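You operate a simulated robot arm through the tools that you are given. There is no shell and no other tool.

You run a simulated robot arm. Do the job below in one go: nothing can be reset, and whatever is moved stays where it is left.

TASK
Pack the core named on the card and latch the lid.
Fine: core level in the box's cradle, lid on, then both latches turned over it.

It is judged by the outcome, as a careful person would: the job done as asked, and still so three seconds after it is handed in. It fails if anything else is knocked over, pushed out of place, dropped, spilled or broken. Lids that push on must go on centred and level and be pressed home; caps that screw on are set level and turned clockwise until they are tight.

THE ROBOT
A 7-joint arm with a two-finger parallel gripper, fixed in place. Base frame: the origin is at the foot of the arm, x ahead of it, y to its left, z up; the work surface is at about z = 850. Units: mm, degrees, N and s.
Its first joint turns from -166.0 to 166.0 degrees. Payload 4.4 kg.
The TCP is the grasp point between the finger pads, 23 mm short of the fingertips. In the tool frame z runs along the fingers and y along their closing line. Largest opening 94 mm; finger width 38, thickness 10; the body of the gripper, 54 by 96 mm, starts 39 mm behind the TCP.
Orientation is that of the tool frame in the base frame, as a unit quaternion [x, y, z, w]. With the fingers straight down and closing along the base's y, the tool's x points along the base's -x, its y along +y and its z along -z.

THE INTERFACE
- The arm moves only by the tool play_rows. Its argument "steps" is a list of rows, each an object of numbers (a shift or turn left out is 0, a gripper value left out holds the last): "dx", "dy", "dz": the shift along the tool's x, y, z in units of 25 mm (1.0 is 25 mm); "wx", "wy", "wz": the turn, a rotation vector about the tool's x, y, z in units of 6 degrees (1.0 is 6 degrees); "grip": the closure, from 0 (fully open) to 1 (shut). In form: [{"dx": .., "dy": .., "dz": .., "wx": .., "wy": .., "wz": .., "grip": ..}, ...]. A call has 1 to 20 rows; each row shifts and turns the commanded pose from where the row before left it, along the tool's axes as they then stand. A call with a number of a shift or a turn outside -1 to 1 is refused whole. Each row takes 0.2 s and may step no farther than 50 mm and 8.6 degrees from the row before; otherwise, or with a gripper value out of range, the whole call is refused. Where a pose cannot be reached the arm comes as near as it can. A force on the tool above 40 N (or 10 N above the force at the start of the call, whichever is more), or a blocked arm, ends the call early, and 0.2 s more pass. The fingers move at their own pace (about 72 mm/s each) and stop on an object; they squeeze with about 36 N. The grip force told is the motor's: it shows also when the fingers shut on nothing. Time passes only in rows, and 0.2 s behind the last, so rows that do not move let the fingers close. The reply holds the time, the measured pose of the TCP, the force on the tool along the base axes, the opening and the grip force, in the units named above and with some noise, with the torque about the TCP (base axes, N m) and any sound that the robot's microphone picked up.
- Cameras (640 x 400 px; columns grow to the right, rows downward): "scene" is fixed at [402.8, -499.5, 1650.9]; the picture's right is [0.65, -0.76, 0.00], its down [-0.57, -0.48, -0.66] and it looks along [0.51, 0.43, -0.75] (base axes); focal length 288 px, centre (320, 200). "wrist" rides on the gripper at [86, 16, -74] in the tool frame; the picture's right is [-0.18, 0.98, 0.00], its down [-0.58, -0.11, -0.81] and it looks along [-0.79, -0.15, 0.59] (tool axes); focal length 243 px, centre (320, 200). There is no depth. A picture from a camera that has moved, and an enlarged one, comes with that camera's place and axes in the base frame and with its lens.
- get_image(camera): a new picture of that camera. No time passes.
- inspect(camera, box): a new picture of the part [left, top, right, bottom] of that camera's present view, enlarged. No time passes.
- job_done(): hands the job in; it is judged then, once.

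Nothing tells you positions but the pictures and the camera data. Unless the task says otherwise, let go and move clear before handing in.

The tools are called after "Emit:" as name(argument=value, ...) on one line, values as JSON. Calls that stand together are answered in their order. play_rows: Moves the arm, as the interface text tells. Its arguments: {"type":"object","properties":{"steps":{"type":"array","items":{"type":"object","properties":{"dx":{"type":"number"},"dy":{"type":"number"},"dz":{"type":"number"},"wx":{"type":"number"},"wy":{"type":"number"},"wz":{"type":"number"},"grip":{"type":"number"}}}}},"required":["steps"]} The other tools are called the same way: get_image (camera) takes a picture; inspect (camera, box) takes an enlarged picture of a part of a camera's view; job_done () hands the job in.

At the start:

```text
time: 0.0
eef_pos: [835.8, -201.5, 1359.1]
ee_rot: [-0.001, 1.0, 0.0, 0.0]
force: [-0.4, -0.6, 0.5]
torque: [0.01, 0.0, 0.03]
grip_width: 93.8
gripper_force: 0.1
```

scene: 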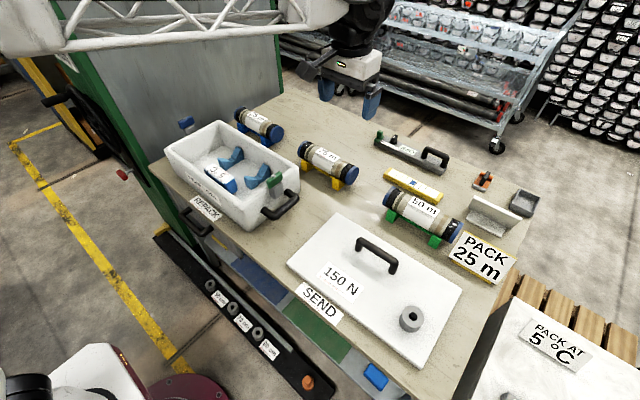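
wrist: 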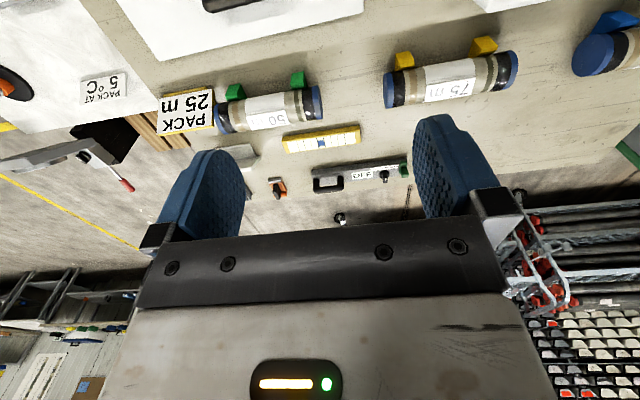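

I see a bench with three cores in coloured cradles (25 m?, 75 m, 50 m), an insulated box with blue cradle, and a lid with a handle. The card says PACK 25 m, and another card says PACK AT 5 °C. I'll look closer at everything before moving.

Emit:
inspect(camera="scene", box=[150, 80, 310, 240])

Emit:
inspect(camera="scene", box=[280, 200, 480, 380])

Emit:
inspect(camera="scene", box=[280, 110, 540, 290])

Emit:
inspect(camera="scene", box=[150, 220, 330, 400])

Emit:
inspect(camera="scene", box=[440, 220, 640, 400])

```text
2.50 times, centred on (230, 160) of scene
camera zoom: at [402.8, -499.5, 1650.9], right [0.65, -0.76, 0.0], down [-0.57, -0.48, -0.66], along [0.51, 0.43, -0.75], focal length 719 px, centre (545, 300)
```

zoom: 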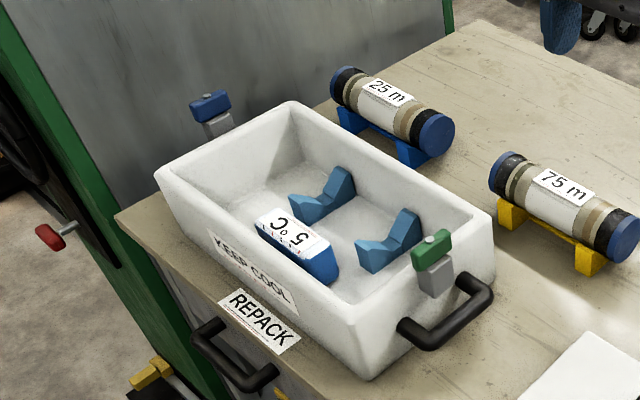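

```text
2.22 times, centred on (380, 290) of scene
camera zoom: at [402.8, -499.5, 1650.9], right [0.65, -0.76, 0.0], down [-0.57, -0.48, -0.66], along [0.51, 0.43, -0.75], focal length 639 px, centre (187, 0)
```

zoom: 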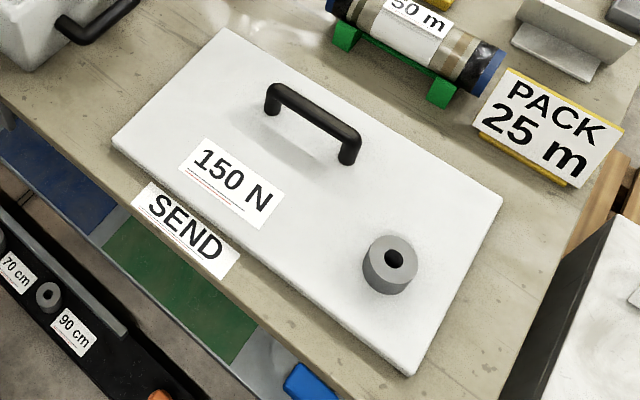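

```text
2.22 times, centred on (410, 200) of scene
camera zoom: at [402.8, -499.5, 1650.9], right [0.65, -0.76, 0.0], down [-0.57, -0.48, -0.66], along [0.51, 0.43, -0.75], focal length 639 px, centre (120, 200)
```

zoom: 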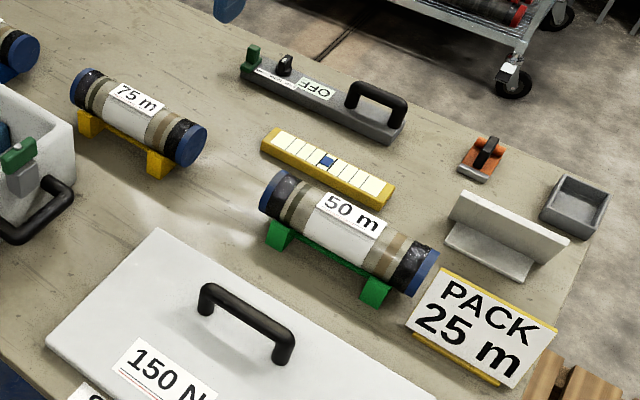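

```text
2.22 times, centred on (240, 310) of scene
camera zoom: at [402.8, -499.5, 1650.9], right [0.65, -0.76, 0.0], down [-0.57, -0.48, -0.66], along [0.51, 0.43, -0.75], focal length 639 px, centre (498, -44)
```

zoom: 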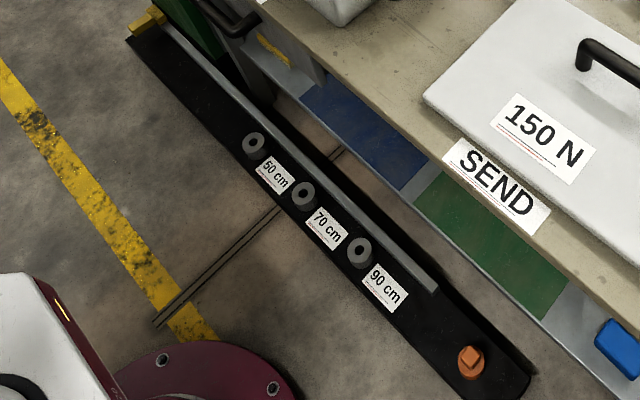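

```text
2.22 times, centred on (540, 310) of scene
camera zoom: at [402.8, -499.5, 1650.9], right [0.65, -0.76, 0.0], down [-0.57, -0.48, -0.66], along [0.51, 0.43, -0.75], focal length 639 px, centre (-169, -44)
```

zoom: 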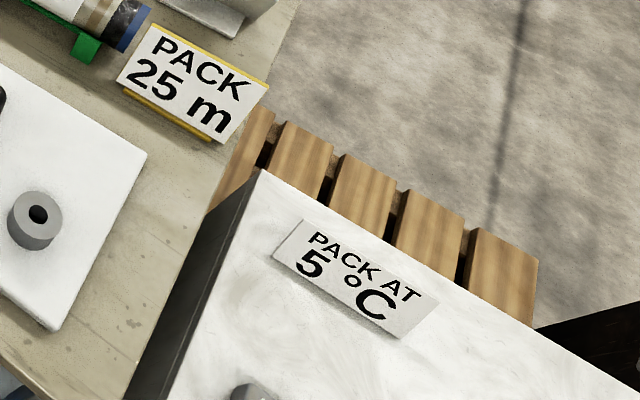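

The bench is crowded, so I'm zooming further on the lid, ring, latches, core and box interior before planning the reach.

Emit:
inspect(camera="scene", box=[380, 280, 450, 350])

Emit:
inspect(camera="scene", box=[330, 220, 420, 290])

Emit:
inspect(camera="scene", box=[165, 105, 225, 165])

Emit:
inspect(camera="scene", box=[240, 150, 310, 230])

Emit:
inspect(camera="scene", box=[190, 130, 270, 200])

Emit:
inspect(camera="scene", box=[220, 95, 300, 155])

Emit:
inspect(camera="scene", box=[300, 270, 360, 330])

```text
5.71 times, centred on (415, 315) of scene
camera zoom: at [402.8, -499.5, 1650.9], right [0.65, -0.76, 0.0], down [-0.57, -0.48, -0.66], along [0.51, 0.43, -0.75], focal length 1643 px, centre (-223, -457)
```

zoom: 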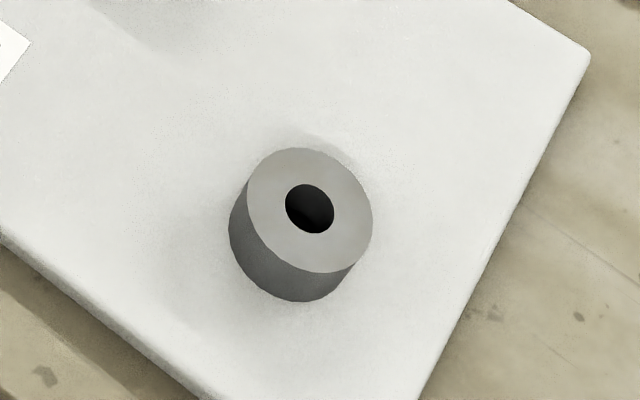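

```text
5.71 times, centred on (375, 255) of scene
camera zoom: at [402.8, -499.5, 1650.9], right [0.65, -0.76, 0.0], down [-0.57, -0.48, -0.66], along [0.51, 0.43, -0.75], focal length 1643 px, centre (6, -114)
```

zoom: 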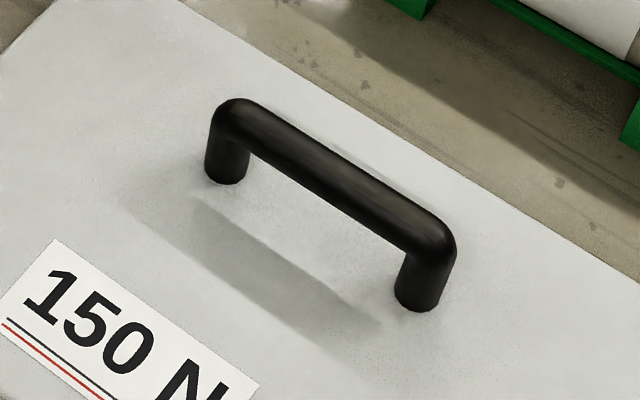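

```text
6.67 times, centred on (195, 135) of scene
camera zoom: at [402.8, -499.5, 1650.9], right [0.65, -0.76, 0.0], down [-0.57, -0.48, -0.66], along [0.51, 0.43, -0.75], focal length 1917 px, centre (1153, 633)
```

zoom: 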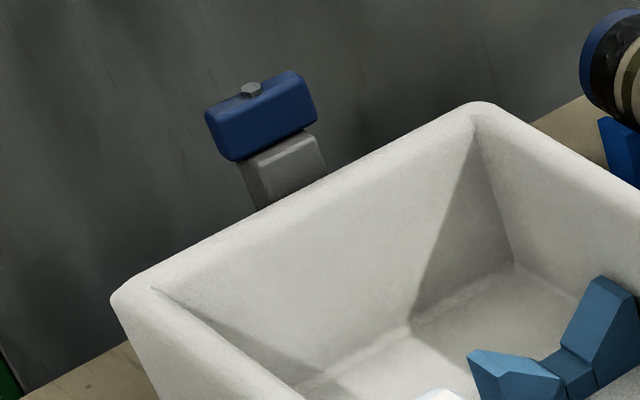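

```text
5.00 times, centred on (275, 190) of scene
camera zoom: at [402.8, -499.5, 1650.9], right [0.65, -0.76, 0.0], down [-0.57, -0.48, -0.66], along [0.51, 0.43, -0.75], focal length 1438 px, centre (545, 250)
```

zoom: 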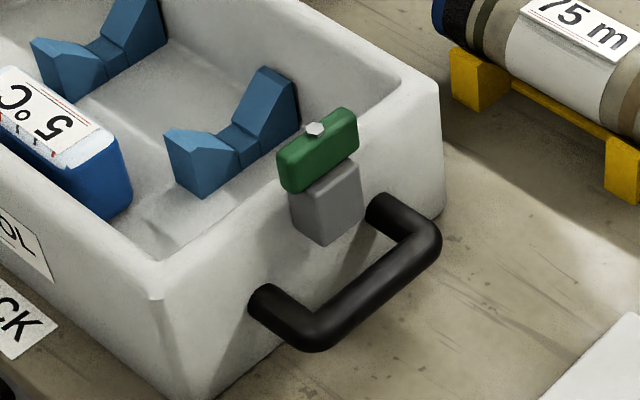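

```text
5.71 times, centred on (230, 165) of scene
camera zoom: at [402.8, -499.5, 1650.9], right [0.65, -0.76, 0.0], down [-0.57, -0.48, -0.66], along [0.51, 0.43, -0.75], focal length 1643 px, centre (834, 400)
```

zoom: 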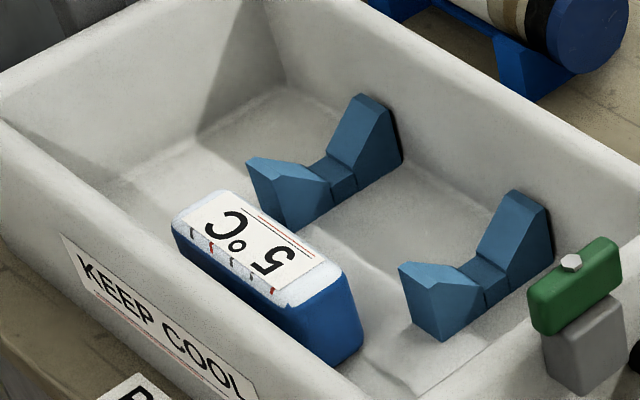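

```text
6.67 times, centred on (260, 125) of scene
camera zoom: at [402.8, -499.5, 1650.9], right [0.65, -0.76, 0.0], down [-0.57, -0.48, -0.66], along [0.51, 0.43, -0.75], focal length 1917 px, centre (720, 700)
```

zoom: 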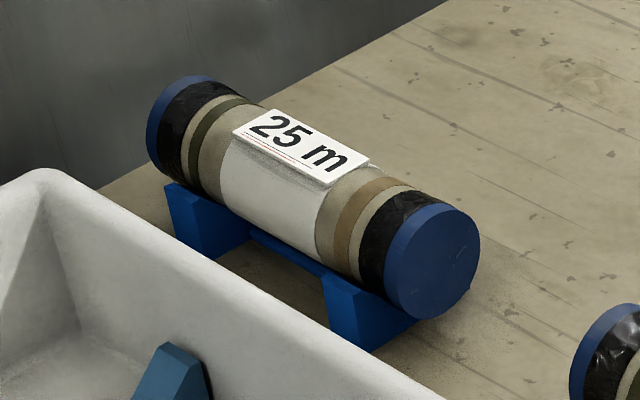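

```text
6.67 times, centred on (330, 300) of scene
camera zoom: at [402.8, -499.5, 1650.9], right [0.65, -0.76, 0.0], down [-0.57, -0.48, -0.66], along [0.51, 0.43, -0.75], focal length 1917 px, centre (253, -467)
```

zoom: 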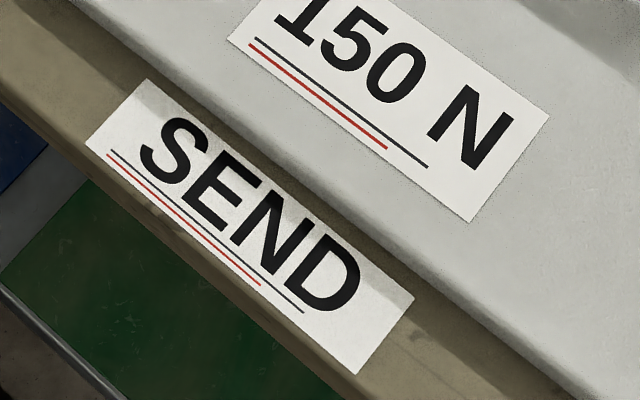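

The named core is 25 m. It sits in a blue stand at about x 1070, y 430, past the vertical-tool reach, so I'll probably need a tilted grasp. I'll move the arm up and over so the wrist camera can look at that core and the box.

Emit:
play_rows(steps=[{"dy": 1, "dx": 0.17, "dz": 0.1}, {"dy": 1, "dx": 0.17, "dz": 0.1}, {"dy": 1, "dx": 0.17, "dz": 0.1}, {"dy": 1, "dx": 0.17, "dz": 0.1}, {"dy": 1, "dx": 0.17, "dz": 0.1}, {"dy": 1, "dx": 0.17, "dz": 0.1}, {"dy": 1, "dx": 0.17, "dz": 0.1}, {"dy": 1, "dx": 0.17, "dz": 0.1}, {"dy": 1, "dx": 0.17, "dz": 0.1}, {"dy": 1, "dx": 0.17, "dz": 0.1}, {"dy": 1, "dx": 0.17, "dz": 0.1}, {"dy": 1, "dx": 0.17, "dz": 0.1}, {"dy": 1, "dx": 0.17, "dz": 0.1}, {"dy": 1, "dx": 0.17, "dz": 0.1}, {"dy": 1, "dx": 0.17, "dz": 0.1}, {"dy": 1, "dx": 0.17, "dz": 0.1}, {"dy": 1, "dx": 0.17, "dz": 0.1}, {"dy": 1, "dx": 0.17, "dz": 0.1}, {"dy": 1, "dx": 0.17, "dz": 0.1}, {"dy": 1, "dx": 0.17, "dz": 0.1}])

```text
time: 4.2
eef_pos: [752.7, 298.3, 1309.8]
ee_rot: [0.0, 1.0, 0.0, 0.001]
force: [-0.5, 0.6, -0.1]
torque: [-0.01, -0.01, 0.01]
grip_width: 94.0
gripper_force: 0.1
```

The arm is now above the box at about (753, 298, 1310). I'll look with both cameras.

Emit:
get_image(camera="wrist")

Emit:
get_image(camera="scene")

```text
taken
camera wrist: at [667.7, 315.2, 1384.2], right [0.18, 0.98, 0.0], down [0.58, -0.11, 0.81], along [0.79, -0.15, -0.59], focal length 243 px, centre (320, 200)
```

wrist: 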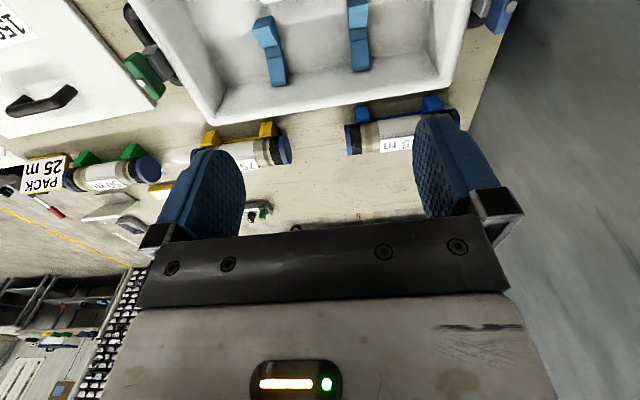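

```text
taken
```

scene: 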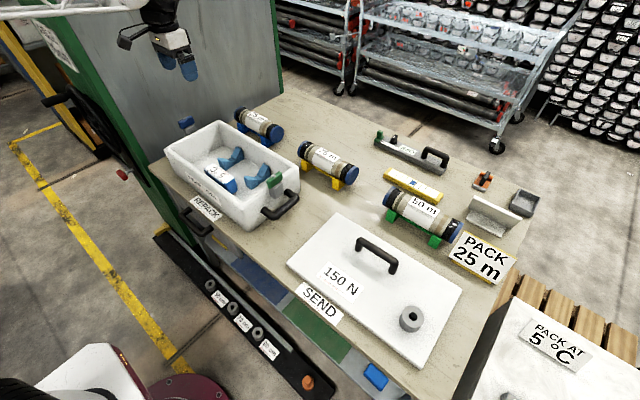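

Emit:
inspect(camera="wrist", box=[180, 0, 500, 200])

Emit:
inspect(camera="wrist", box=[330, 80, 470, 167])

Emit:
inspect(camera="wrist", box=[0, 0, 200, 125])

Emit:
inspect(camera="wrist", box=[420, 0, 540, 75])

```text
2.00 times, centred on (340, 100) of wrist
camera zoom: at [667.7, 315.2, 1384.2], right [0.18, 0.98, 0.0], down [0.58, -0.11, 0.81], along [0.79, -0.15, -0.59], focal length 485 px, centre (280, 400)
```

zoom: 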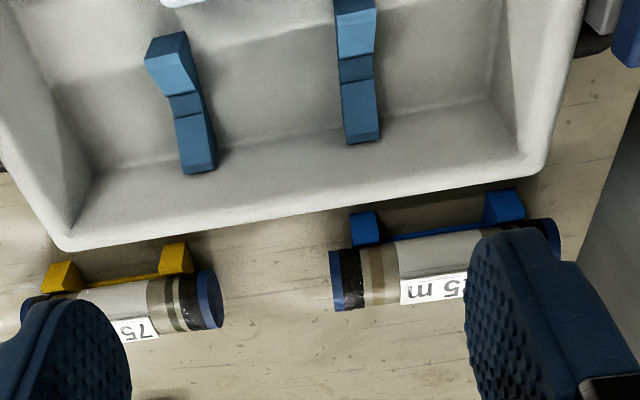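

```text
4.57 times, centred on (400, 124) of wrist
camera zoom: at [667.7, 315.2, 1384.2], right [0.18, 0.98, 0.0], down [0.58, -0.11, 0.81], along [0.79, -0.15, -0.59], focal length 1109 px, centre (-46, 550)
```

zoom: 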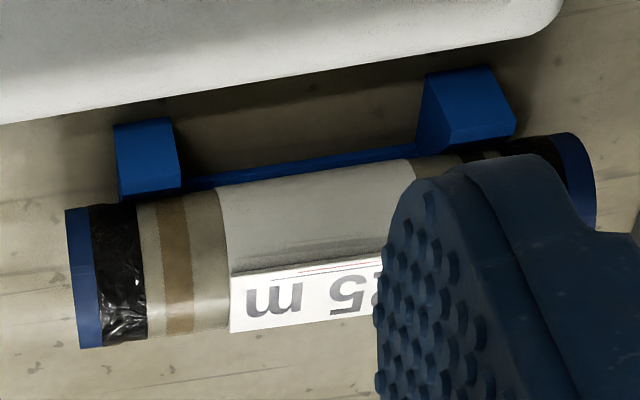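

```text
3.20 times, centred on (100, 62) of wrist
camera zoom: at [667.7, 315.2, 1384.2], right [0.18, 0.98, 0.0], down [0.58, -0.11, 0.81], along [0.79, -0.15, -0.59], focal length 776 px, centre (1024, 640)
```

zoom: 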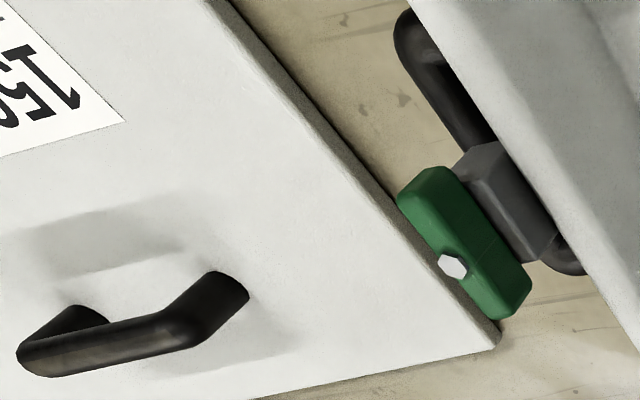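

```text
5.33 times, centred on (480, 38) of wrist
camera zoom: at [667.7, 315.2, 1384.2], right [0.18, 0.98, 0.0], down [0.58, -0.11, 0.81], along [0.79, -0.15, -0.59], focal length 1294 px, centre (-533, 1067)
```

zoom: 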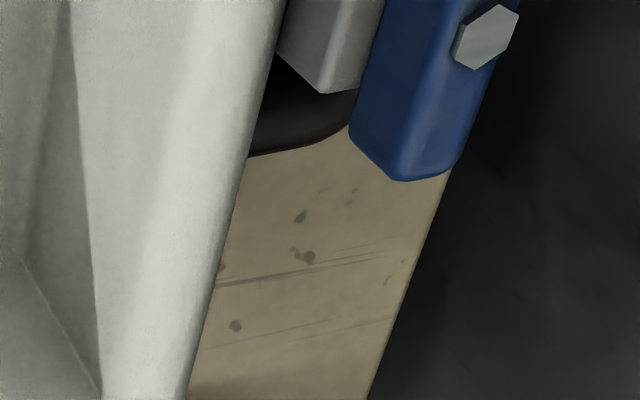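

Emit:
inspect(camera="scene", box=[0, 320, 128, 400])

Emit:
inspect(camera="scene", box=[0, 0, 240, 150])

```text
5.00 times, centred on (64, 360) of scene
camera zoom: at [402.8, -499.5, 1650.9], right [0.65, -0.76, 0.0], down [-0.57, -0.48, -0.66], along [0.51, 0.43, -0.75], focal length 1438 px, centre (1600, -600)
```

zoom: 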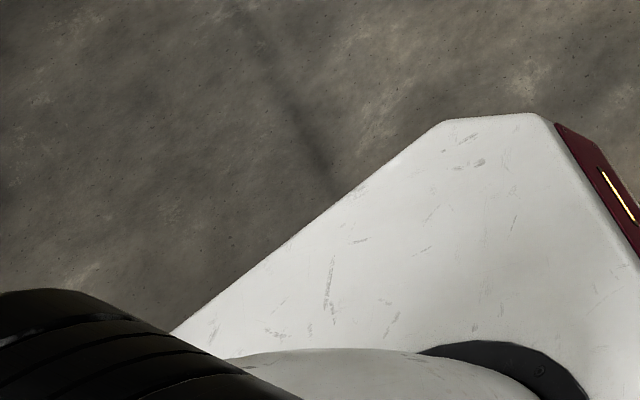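

```text
2.67 times, centred on (120, 75) of scene
camera zoom: at [402.8, -499.5, 1650.9], right [0.65, -0.76, 0.0], down [-0.57, -0.48, -0.66], along [0.51, 0.43, -0.75], focal length 767 px, centre (853, 533)
```

zoom: 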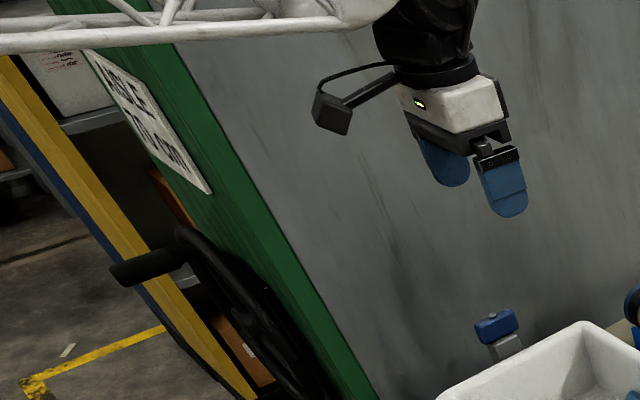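

The core's axis comes out near x 1066, z 917, running y 307–560, with a diameter of about 75 mm. I'll turn the gripper so it closes along x, with the camera on the −y side, then check how far a tilted tool reaches up high.

Emit:
play_rows(steps=[{"wz": -1}, {"wz": -1}, {"wz": -1}, {"wz": -1}, {"wz": -1}, {"wz": -1}, {"wz": -1}, {"wz": -1}, {"wz": -1}, {"wz": -1}, {"wz": -1}, {"wz": -1}, {"wz": -1}, {"wz": -1}, {"wz": -1}])

```text
time: 7.4
eef_pos: [752.2, 298.3, 1308.6]
ee_rot: [0.708, -0.707, 0.0, 0.0]
force: [0.1, 0.4, -1.2]
torque: [-0.01, -0.02, -0.02]
grip_width: 94.1
gripper_force: 0.0
```

Emit:
play_rows(steps=[{"dy": -0.74, "dx": -0.66, "dz": 0.7}, {"dy": -0.74, "dx": -0.66, "dz": 0.7}, {"dy": -0.74, "dx": -0.66, "dz": 0.7}, {"dy": -0.74, "dx": -0.66, "dz": 0.7}, {"dy": -0.74, "dx": -0.66, "dz": 0.7}, {"dy": -0.74, "dx": -0.66, "dz": 0.7}, {"dy": -0.74, "dx": -0.66, "dz": 0.7}, {"dy": -0.74, "dx": -0.66, "dz": 0.7}, {"wx": 1}, {"wx": 1}, {"wx": 1}, {"wx": 1}, {"wx": 1}])

Emit:
get_image(camera="wrist")

Emit:
get_image(camera="scene")

```text
time: 10.2
eef_pos: [902.0, 428.8, 1168.8]
ee_rot: [-0.683, 0.683, -0.183, 0.183]
force: [-0.1, 0.1, 0.2]
torque: [0.01, -0.03, 0.02]
grip_width: 94.0
gripper_force: 0.0
```

```text
taken
camera wrist: at [851.8, 343.3, 1226.0], right [-0.85, 0.18, -0.49], down [-0.31, 0.58, 0.75], along [0.43, 0.79, -0.44], focal length 243 px, centre (320, 200)
```

wrist: 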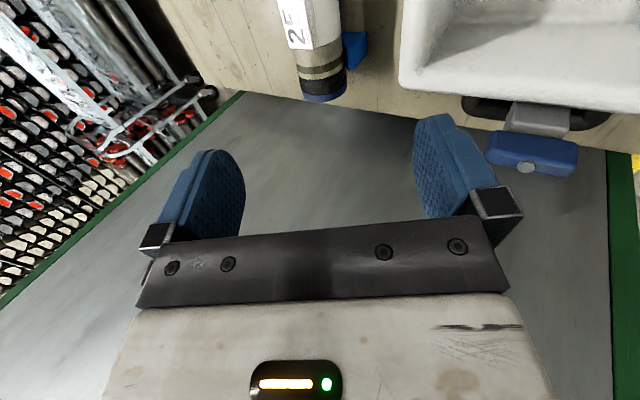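

```text
taken
```

scene: 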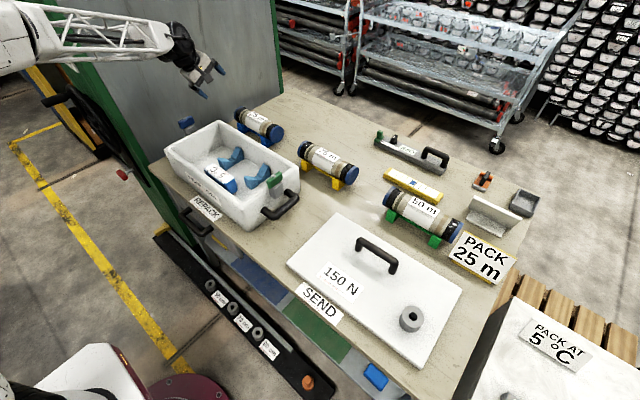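

The arm holds 30° of tilt at about 1 m radius. Next I'll move out above the core to test the reach there.

Emit:
play_rows(steps=[{"dz": 0.62, "dy": -0.8}, {"dz": 0.62, "dy": -0.8}, {"dz": 0.62, "dy": -0.8}, {"dz": 0.62, "dy": -0.8}, {"dz": 0.62, "dy": -0.8}, {"dz": 0.62, "dy": -0.8}])

```text
time: 11.6
eef_pos: [1051.0, 429.6, 1148.0]
ee_rot: [-0.683, 0.684, -0.183, 0.183]
force: [0.4, 0.5, 0.4]
torque: [0.01, 0.04, 0.01]
grip_width: 94.0
gripper_force: 0.2
```

Emit:
play_rows(steps=[{"dz": 0.95, "dy": 0.36, "dx": -0.03}, {"dz": 0.95, "dy": 0.36, "dx": -0.03}, {"dz": 0.95, "dy": 0.36, "dx": -0.03}, {"dz": 0.95, "dy": 0.36, "dx": -0.03}])

Emit:
get_image(camera="wrist")

Emit:
get_image(camera="scene")

```text
time: 12.6
eef_pos: [1066.6, 432.5, 1048.7]
ee_rot: [-0.682, 0.683, -0.183, 0.184]
force: [-0.6, 0.5, 0.2]
torque: [0.01, 0.01, -0.01]
grip_width: 93.9
gripper_force: 0.2
```

```text
taken
camera wrist: at [1016.7, 346.8, 1106.2], right [-0.85, 0.18, -0.49], down [-0.31, 0.58, 0.75], along [0.42, 0.79, -0.44], focal length 243 px, centre (320, 200)
```

wrist: 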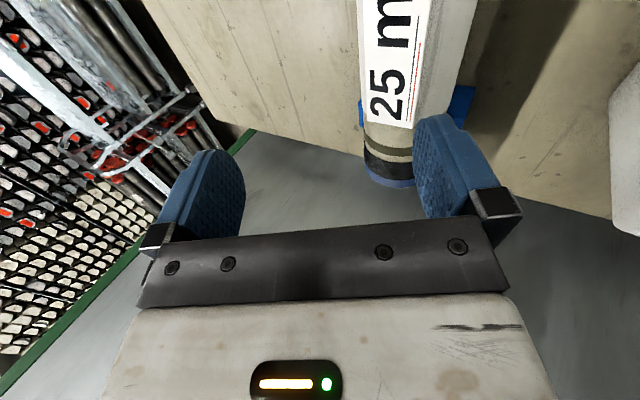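

```text
taken
```

scene: 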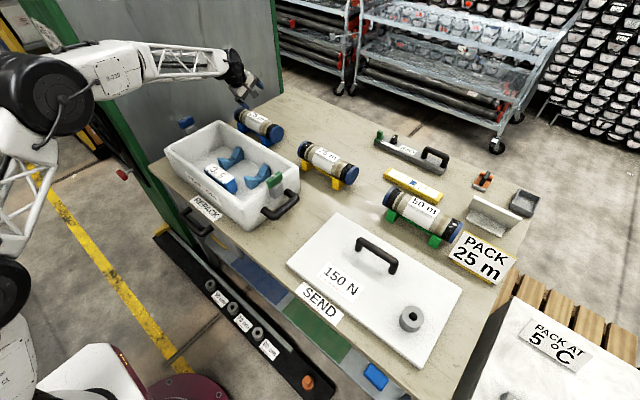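

Emit:
inspect(camera="wrist", box=[320, 0, 520, 200])

Emit:
inspect(camera="scene", box=[200, 40, 320, 160])

```text
2.00 times, centred on (420, 100) of wrist
camera zoom: at [1016.7, 346.8, 1106.2], right [-0.85, 0.18, -0.49], down [-0.31, 0.58, 0.75], along [0.42, 0.79, -0.44], focal length 485 px, centre (120, 400)
```

zoom: 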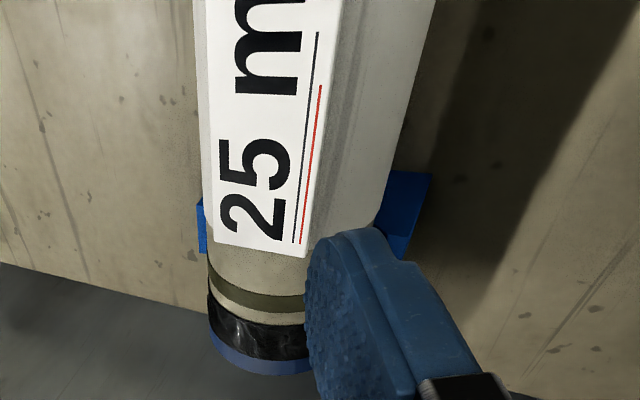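

```text
3.33 times, centred on (260, 100) of scene
camera zoom: at [402.8, -499.5, 1650.9], right [0.65, -0.76, 0.0], down [-0.57, -0.48, -0.66], along [0.51, 0.43, -0.75], focal length 958 px, centre (520, 533)
```

zoom: 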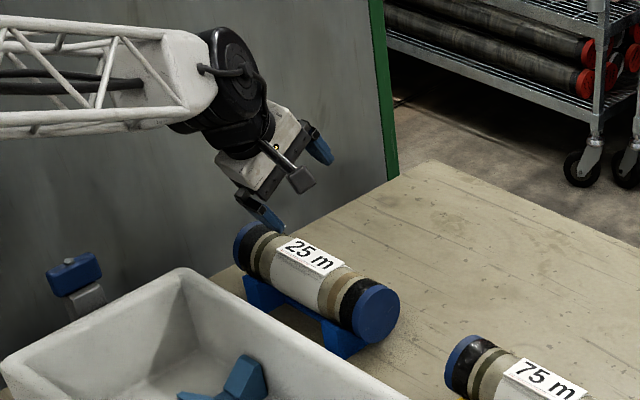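

The 30° tilt reaches over the core, whose axis I now put at about x 1070, z 914. I'll shift onto the approach line, 100 mm short of the axis, and check the centring from there.

Emit:
play_rows(steps=[{"dz": 0.245, "dy": 0.86}, {"dz": 0.245, "dy": 0.86}, {"dz": 0.245, "dy": 0.86}])

Emit:
get_image(camera="wrist")

Emit:
inspect(camera="scene", box=[200, 40, 320, 160])

```text
time: 13.4
eef_pos: [1021.6, 433.9, 1001.1]
ee_rot: [0.683, -0.683, 0.184, -0.183]
force: [-0.7, -0.2, 0.4]
torque: [-0.02, 0.0, -0.01]
grip_width: 94.1
gripper_force: 0.0
```

```text
taken
camera wrist: at [971.2, 347.6, 1057.4], right [-0.85, 0.18, -0.49], down [-0.31, 0.58, 0.75], along [0.43, 0.79, -0.44], focal length 243 px, centre (320, 200)
```

wrist: 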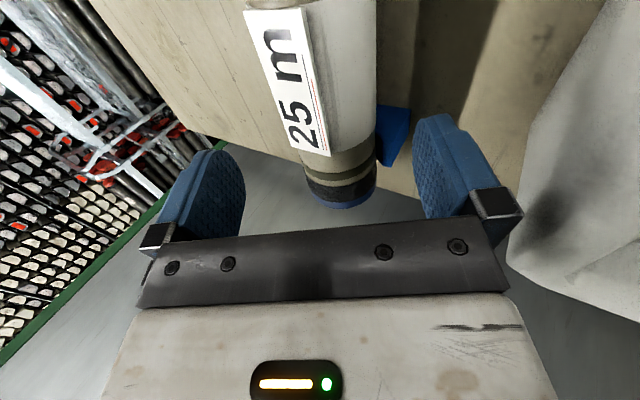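

```text
3.33 times, centred on (260, 100) of scene
camera zoom: at [402.8, -499.5, 1650.9], right [0.65, -0.76, 0.0], down [-0.57, -0.48, -0.66], along [0.51, 0.43, -0.75], focal length 958 px, centre (520, 533)
```

zoom: 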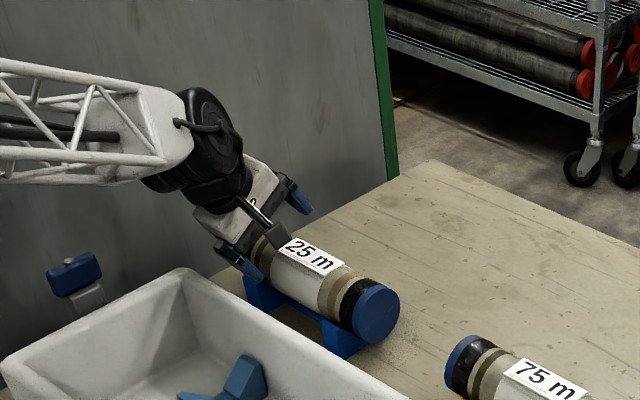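

Emit:
inspect(camera="wrist", box=[220, 0, 460, 220])

```text
1.82 times, centred on (340, 110) of wrist
camera zoom: at [971.2, 347.6, 1057.4], right [-0.85, 0.18, -0.49], down [-0.31, 0.58, 0.75], along [0.43, 0.79, -0.44], focal length 441 px, centre (284, 364)
```

zoom: 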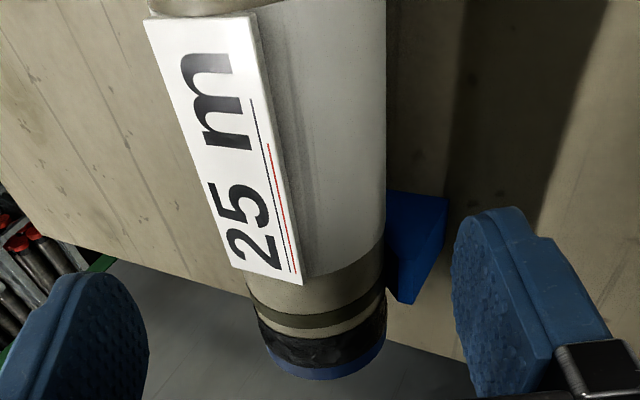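

The pads are centred on the core to within about 2 mm and the path is clear. I'm advancing along the tool axis to about 25 mm short, then checking again.

Emit:
play_rows(steps=[{"dz": 0.75, "dy": 0.022}, {"dz": 0.75, "dy": 0.022}, {"dz": 0.75, "dy": 0.022}, {"dz": 0.75, "dy": 0.022}])

Emit:
get_image(camera="wrist")

Emit:
inspect(camera="scene", box=[200, 60, 300, 160])

```text
time: 14.4
eef_pos: [1057.5, 433.6, 935.6]
ee_rot: [-0.683, 0.683, -0.183, 0.183]
force: [-0.5, -0.7, -0.1]
torque: [0.01, 0.03, 0.0]
grip_width: 93.8
gripper_force: 0.1
```

```text
taken
camera wrist: at [1006.3, 347.1, 991.7], right [-0.85, 0.18, -0.49], down [-0.31, 0.58, 0.75], along [0.42, 0.79, -0.44], focal length 243 px, centre (320, 200)
```

wrist: 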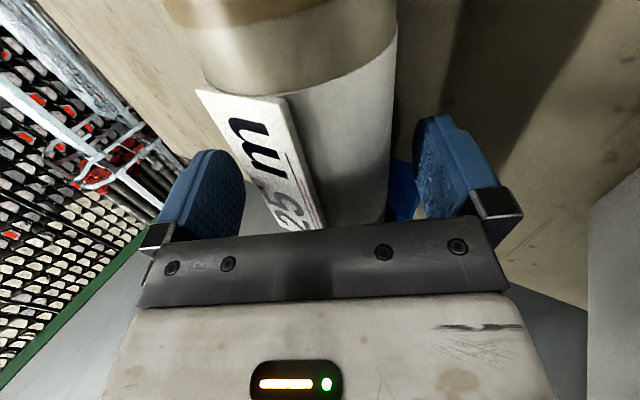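

```text
4.00 times, centred on (250, 110) of scene
camera zoom: at [402.8, -499.5, 1650.9], right [0.65, -0.76, 0.0], down [-0.57, -0.48, -0.66], along [0.51, 0.43, -0.75], focal length 1150 px, centre (600, 560)
```

zoom: 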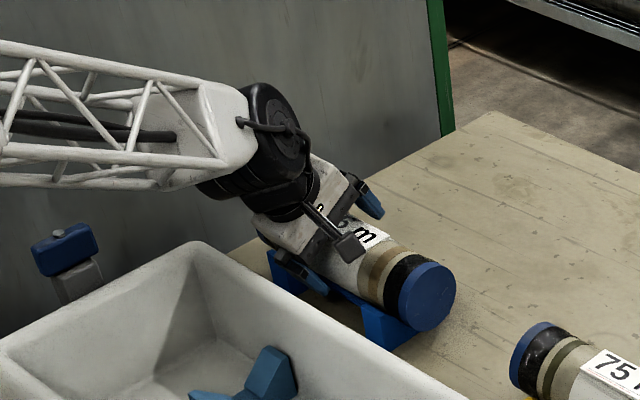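

Still centred on the core, with no contact. I'm advancing the last 24 mm and closing.

Emit:
play_rows(steps=[{"dz": 0.48, "dy": 0.01}, {"dz": 0.48, "dy": 0.01}, {}])

Emit:
get_image(camera="wrist")

```text
time: 15.2
eef_pos: [1066.9, 434.7, 912.5]
ee_rot: [0.683, -0.683, 0.183, -0.183]
force: [0.9, -0.4, 0.0]
torque: [0.03, 0.01, -0.01]
grip_width: 93.7
gripper_force: 0.1
```

```text
taken
camera wrist: at [1017.5, 347.6, 969.9], right [-0.85, 0.18, -0.49], down [-0.31, 0.58, 0.75], along [0.42, 0.79, -0.44], focal length 243 px, centre (320, 200)
```

wrist: 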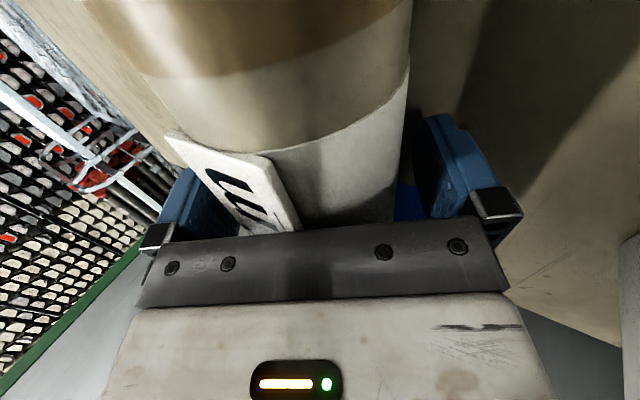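

Emit:
play_rows(steps=[{"grip": 0.15}, {"grip": 0.2}, {"grip": 0.3}, {"grip": 0.6}, {"grip": 1.0}, {"grip": 1.0}])

Emit:
get_image(camera="wrist")

Emit:
inspect(camera="scene", box=[200, 60, 300, 160])

```text
time: 16.6
eef_pos: [1066.9, 433.9, 913.4]
ee_rot: [-0.683, 0.683, -0.183, 0.184]
force: [16.9, 3.2, 7.6]
torque: [-0.1, -0.2, -0.54]
grip_width: 71.5
gripper_force: 35.7
```

```text
taken
camera wrist: at [1017.9, 347.5, 970.7], right [-0.85, 0.18, -0.49], down [-0.31, 0.58, 0.75], along [0.42, 0.79, -0.44], focal length 243 px, centre (320, 200)
```

wrist: 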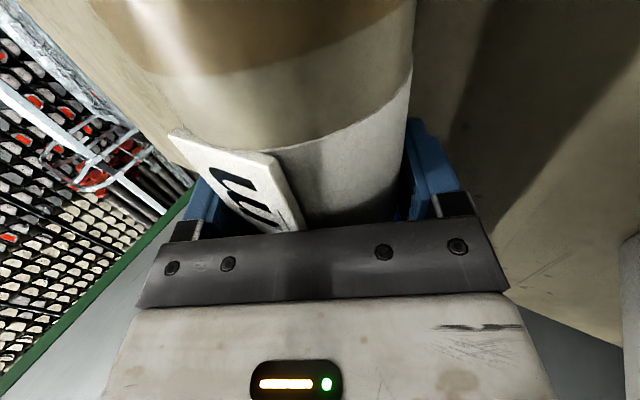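

```text
4.00 times, centred on (250, 110) of scene
camera zoom: at [402.8, -499.5, 1650.9], right [0.65, -0.76, 0.0], down [-0.57, -0.48, -0.66], along [0.51, 0.43, -0.75], focal length 1150 px, centre (600, 560)
```

zoom: 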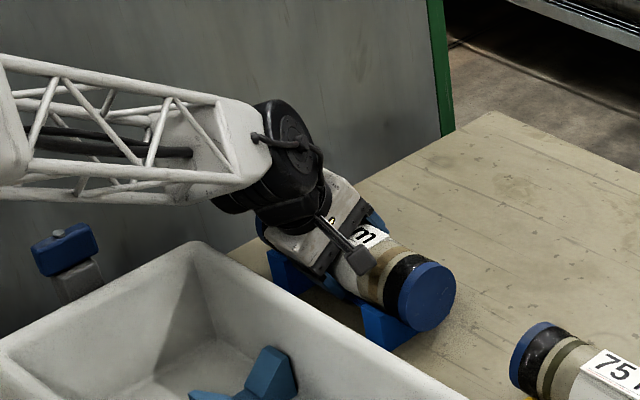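

The core is held at 71.5 mm with a small lateral preload. I'll lift straight up gently and check that the core comes out level and the stand stays put.

Emit:
play_rows(steps=[{"dz": -0.1, "dy": -0.1}, {"dz": -0.173, "dy": -0.1}, {"dz": -0.346, "dy": -0.2}, {"dz": -0.346, "dy": -0.2}, {"dz": -0.346, "dy": -0.2}, {}])

Emit:
get_image(camera="wrist")

Emit:
inspect(camera="scene", box=[200, 60, 300, 160])

```text
time: 18.0
eef_pos: [1070.2, 433.5, 950.2]
ee_rot: [0.683, -0.683, 0.183, -0.183]
force: [0.4, -0.3, -14.9]
torque: [0.06, 0.05, -0.01]
grip_width: 71.8
gripper_force: 36.4
```

```text
taken
camera wrist: at [1020.0, 347.7, 1008.3], right [-0.85, 0.18, -0.49], down [-0.31, 0.58, 0.75], along [0.42, 0.79, -0.44], focal length 243 px, centre (320, 200)
```

wrist: 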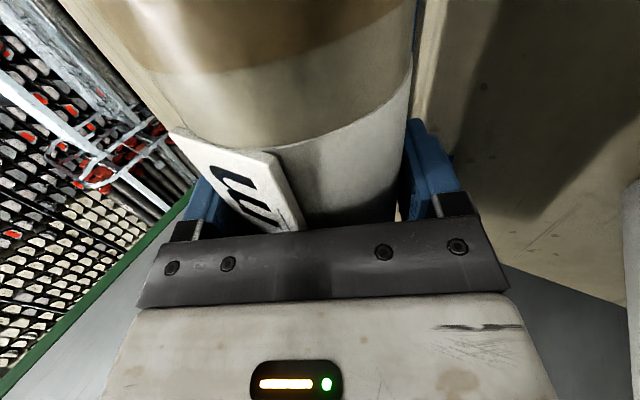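

```text
4.00 times, centred on (250, 110) of scene
camera zoom: at [402.8, -499.5, 1650.9], right [0.65, -0.76, 0.0], down [-0.57, -0.48, -0.66], along [0.51, 0.43, -0.75], focal length 1150 px, centre (600, 560)
```

zoom: 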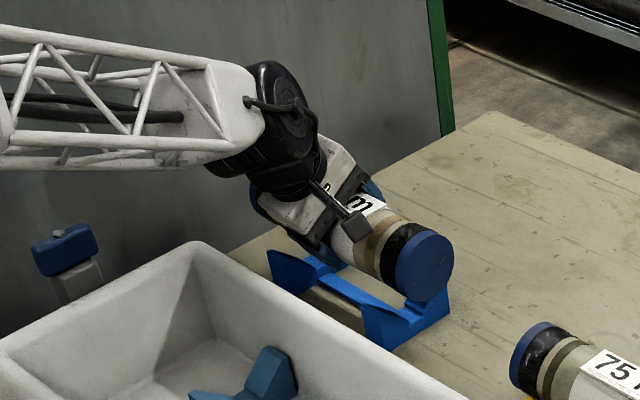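

The core is held level (about 15 N, nearly no torque) and the stand is undisturbed. I'm lifting it well clear of the box rim and latches.

Emit:
play_rows(steps=[{"dz": -0.4, "dy": -0.23}, {"dz": -0.7, "dy": -0.4}, {"dz": -0.78, "dy": -0.45}, {"dz": -0.78, "dy": -0.45}, {"dz": -0.78, "dy": -0.45}, {"dz": -0.78, "dy": -0.45}, {"dz": -0.78, "dy": -0.45}, {"dz": -0.78, "dy": -0.45}, {"dz": -0.4, "dy": -0.23}, {}])

Emit:
get_image(camera="wrist")

Emit:
get_image(camera="scene")

```text
time: 20.2
eef_pos: [1068.8, 433.4, 1129.0]
ee_rot: [-0.683, 0.683, -0.183, 0.183]
force: [-0.8, 0.5, -15.3]
torque: [0.05, 0.05, -0.03]
grip_width: 71.3
gripper_force: 36.8
```

```text
taken
camera wrist: at [1019.7, 347.6, 1185.5], right [-0.85, 0.18, -0.49], down [-0.31, 0.58, 0.75], along [0.42, 0.79, -0.44], focal length 243 px, centre (320, 200)
```

wrist: 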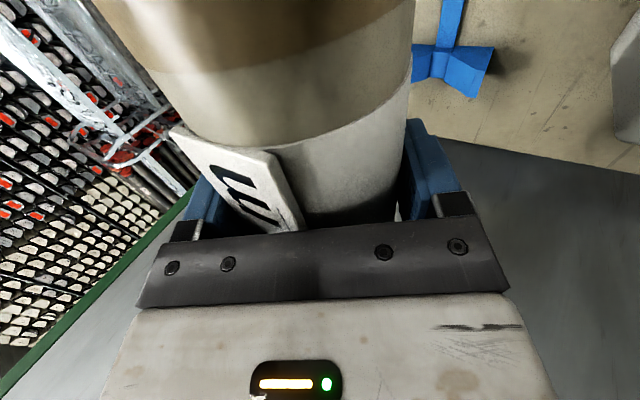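

```text
taken
```

scene: 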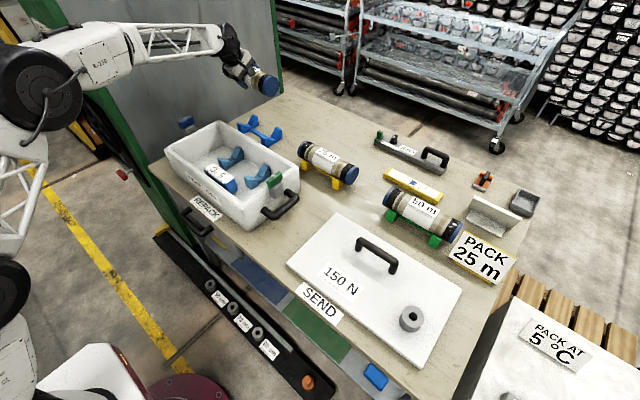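

Emit:
inspect(camera="scene", box=[230, 110, 294, 150])

Emit:
inspect(camera="scene", box=[210, 140, 290, 190])

Emit:
inspect(camera="wrist", box=[380, 0, 640, 160])

```text
10.00 times, centred on (262, 130) of scene
camera zoom: at [402.8, -499.5, 1650.9], right [0.65, -0.76, 0.0], down [-0.57, -0.48, -0.66], along [0.51, 0.43, -0.75], focal length 2875 px, centre (900, 900)
```

zoom: 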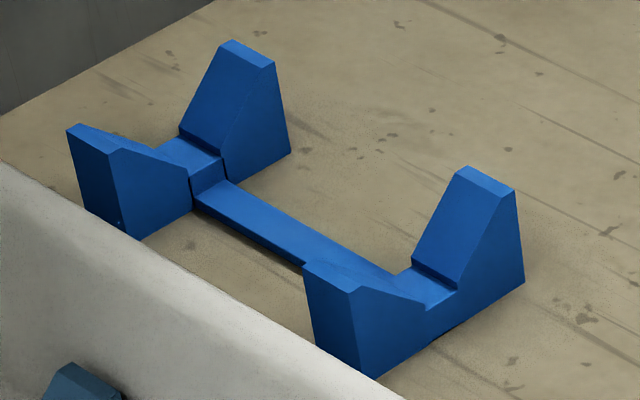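

```text
8.00 times, centred on (250, 165) of scene
camera zoom: at [402.8, -499.5, 1650.9], right [0.65, -0.76, 0.0], down [-0.57, -0.48, -0.66], along [0.51, 0.43, -0.75], focal length 2300 px, centre (880, 480)
```

zoom: 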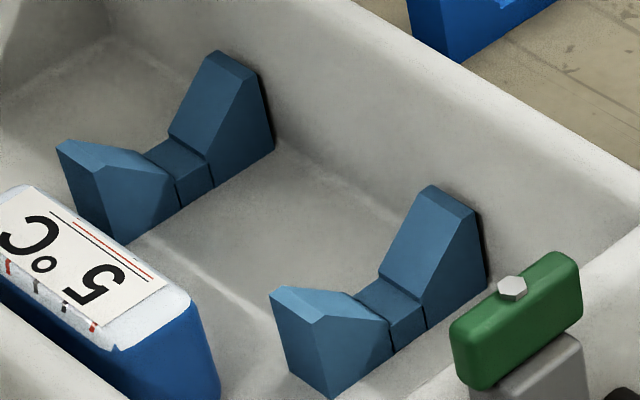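

```text
2.46 times, centred on (510, 80) of wrist
camera zoom: at [1019.7, 347.6, 1185.5], right [-0.85, 0.18, -0.49], down [-0.31, 0.58, 0.75], along [0.42, 0.79, -0.44], focal length 597 px, centre (-148, 495)
```

zoom: 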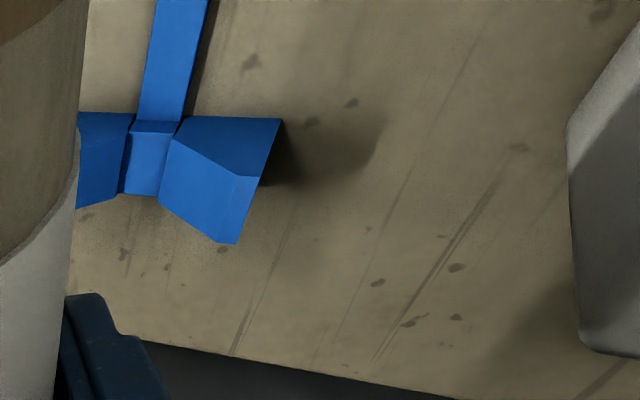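

The bare stand shows the same V-block design as the box cradle, which I place at about x 853, blocks at y 190 and 351. I'm carrying the core to a viewpoint where the wrist camera can see those blocks past it.

Emit:
play_rows(steps=[{"dx": 0.4, "dy": 0.1, "dz": -0.2}, {"dx": 0.8, "dy": 0.243, "dz": -0.374}, {"dx": 0.87, "dy": 0.243, "dz": -0.374}, {"dx": 0.87, "dy": 0.243, "dz": -0.374}, {"dx": 0.87, "dy": 0.243, "dz": -0.374}, {"dx": 0.87, "dy": 0.243, "dz": -0.374}, {"dx": 0.87, "dy": 0.243, "dz": -0.374}, {"dx": 0.87, "dy": 0.243, "dz": -0.374}, {"dx": 0.87, "dy": 0.243, "dz": -0.374}, {"dx": 0.87, "dy": 0.243, "dz": -0.374}, {"dx": 0.87, "dy": 0.243, "dz": -0.374}, {"dx": 0.87, "dy": 0.243, "dz": -0.374}, {"dx": 0.87, "dy": 0.243, "dz": -0.374}, {"dx": 0.87, "dy": 0.243, "dz": -0.374}, {"dx": 0.4, "dy": 0.143, "dz": -0.174}, {}])

Emit:
get_image(camera="wrist")

Emit:
get_image(camera="scene")

```text
time: 23.6
eef_pos: [930.6, 131.9, 1199.1]
ee_rot: [-0.682, 0.684, -0.183, 0.184]
force: [0.1, 0.1, -15.2]
torque: [0.07, 0.06, 0.01]
grip_width: 71.3
gripper_force: 36.0
```

```text
taken
camera wrist: at [881.0, 45.5, 1256.3], right [-0.85, 0.18, -0.49], down [-0.31, 0.58, 0.75], along [0.42, 0.79, -0.44], focal length 243 px, centre (320, 200)
```

wrist: 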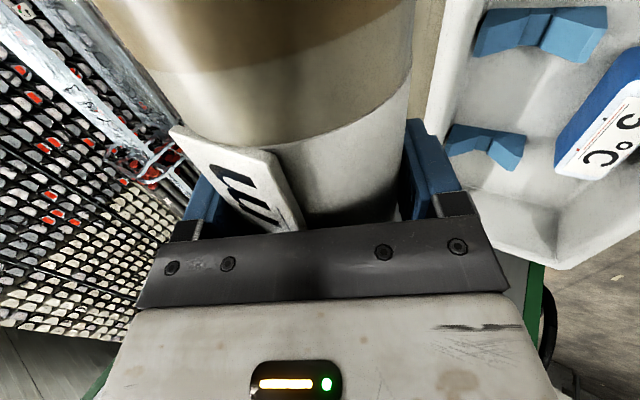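

```text
taken
```

scene: 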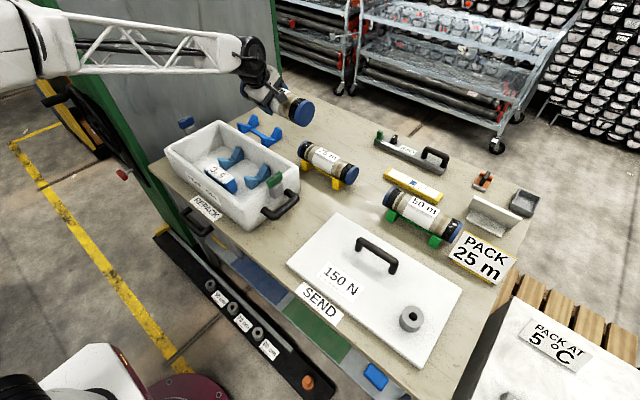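

Emit:
inspect(camera="wrist", box=[420, 0, 640, 137])

Emit:
inspect(camera="wrist", box=[410, 90, 640, 280])

```text
2.91 times, centred on (530, 68) of wrist
camera zoom: at [881.0, 45.5, 1256.3], right [-0.85, 0.18, -0.49], down [-0.31, 0.58, 0.75], along [0.42, 0.79, -0.44], focal length 706 px, centre (-291, 582)
```

zoom: 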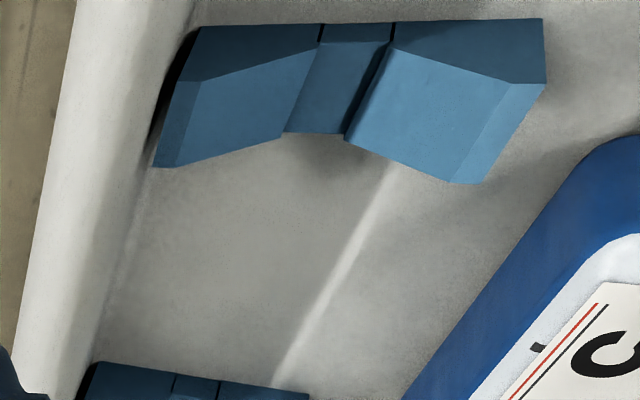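

```text
2.11 times, centred on (525, 185) of wrist
camera zoom: at [881.0, 45.5, 1256.3], right [-0.85, 0.18, -0.49], down [-0.31, 0.58, 0.75], along [0.42, 0.79, -0.44], focal length 511 px, centre (-112, 232)
```

zoom: 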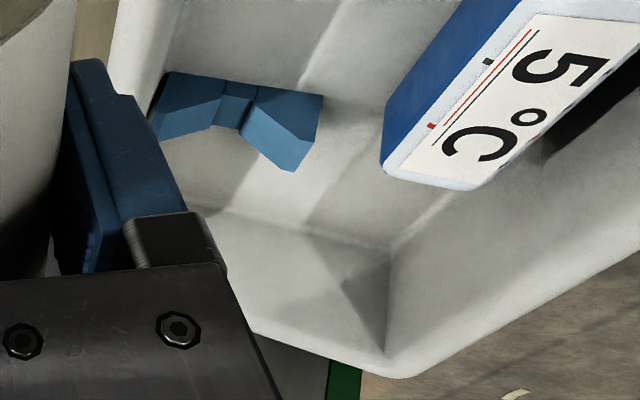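

Emit:
inspect(camera="scene", box=[235, 120, 305, 180])

Emit:
inspect(camera="wrist", box=[420, 0, 500, 50])

```text
6.67 times, centred on (270, 150) of scene
camera zoom: at [402.8, -499.5, 1650.9], right [0.65, -0.76, 0.0], down [-0.57, -0.48, -0.66], along [0.51, 0.43, -0.75], focal length 1917 px, centre (653, 533)
```

zoom: 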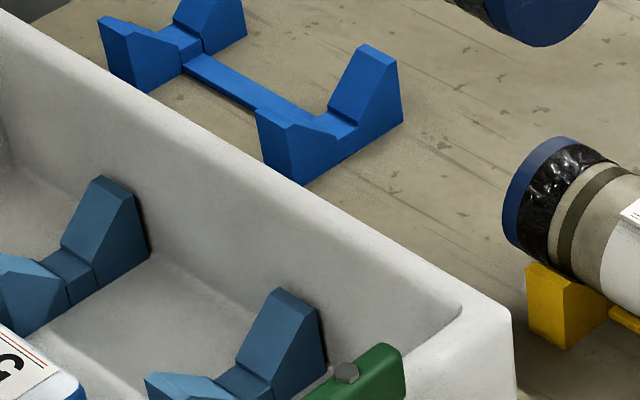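

```text
8.00 times, centred on (460, 25) of wrist
camera zoom: at [881.0, 45.5, 1256.3], right [-0.85, 0.18, -0.49], down [-0.31, 0.58, 0.75], along [0.42, 0.79, -0.44], focal length 1941 px, centre (-800, 1600)
```

zoom: 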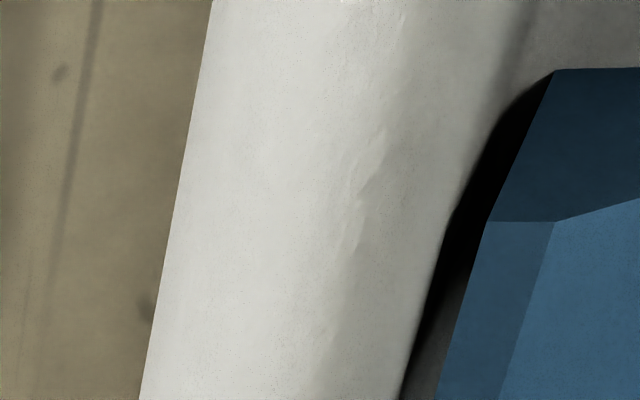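

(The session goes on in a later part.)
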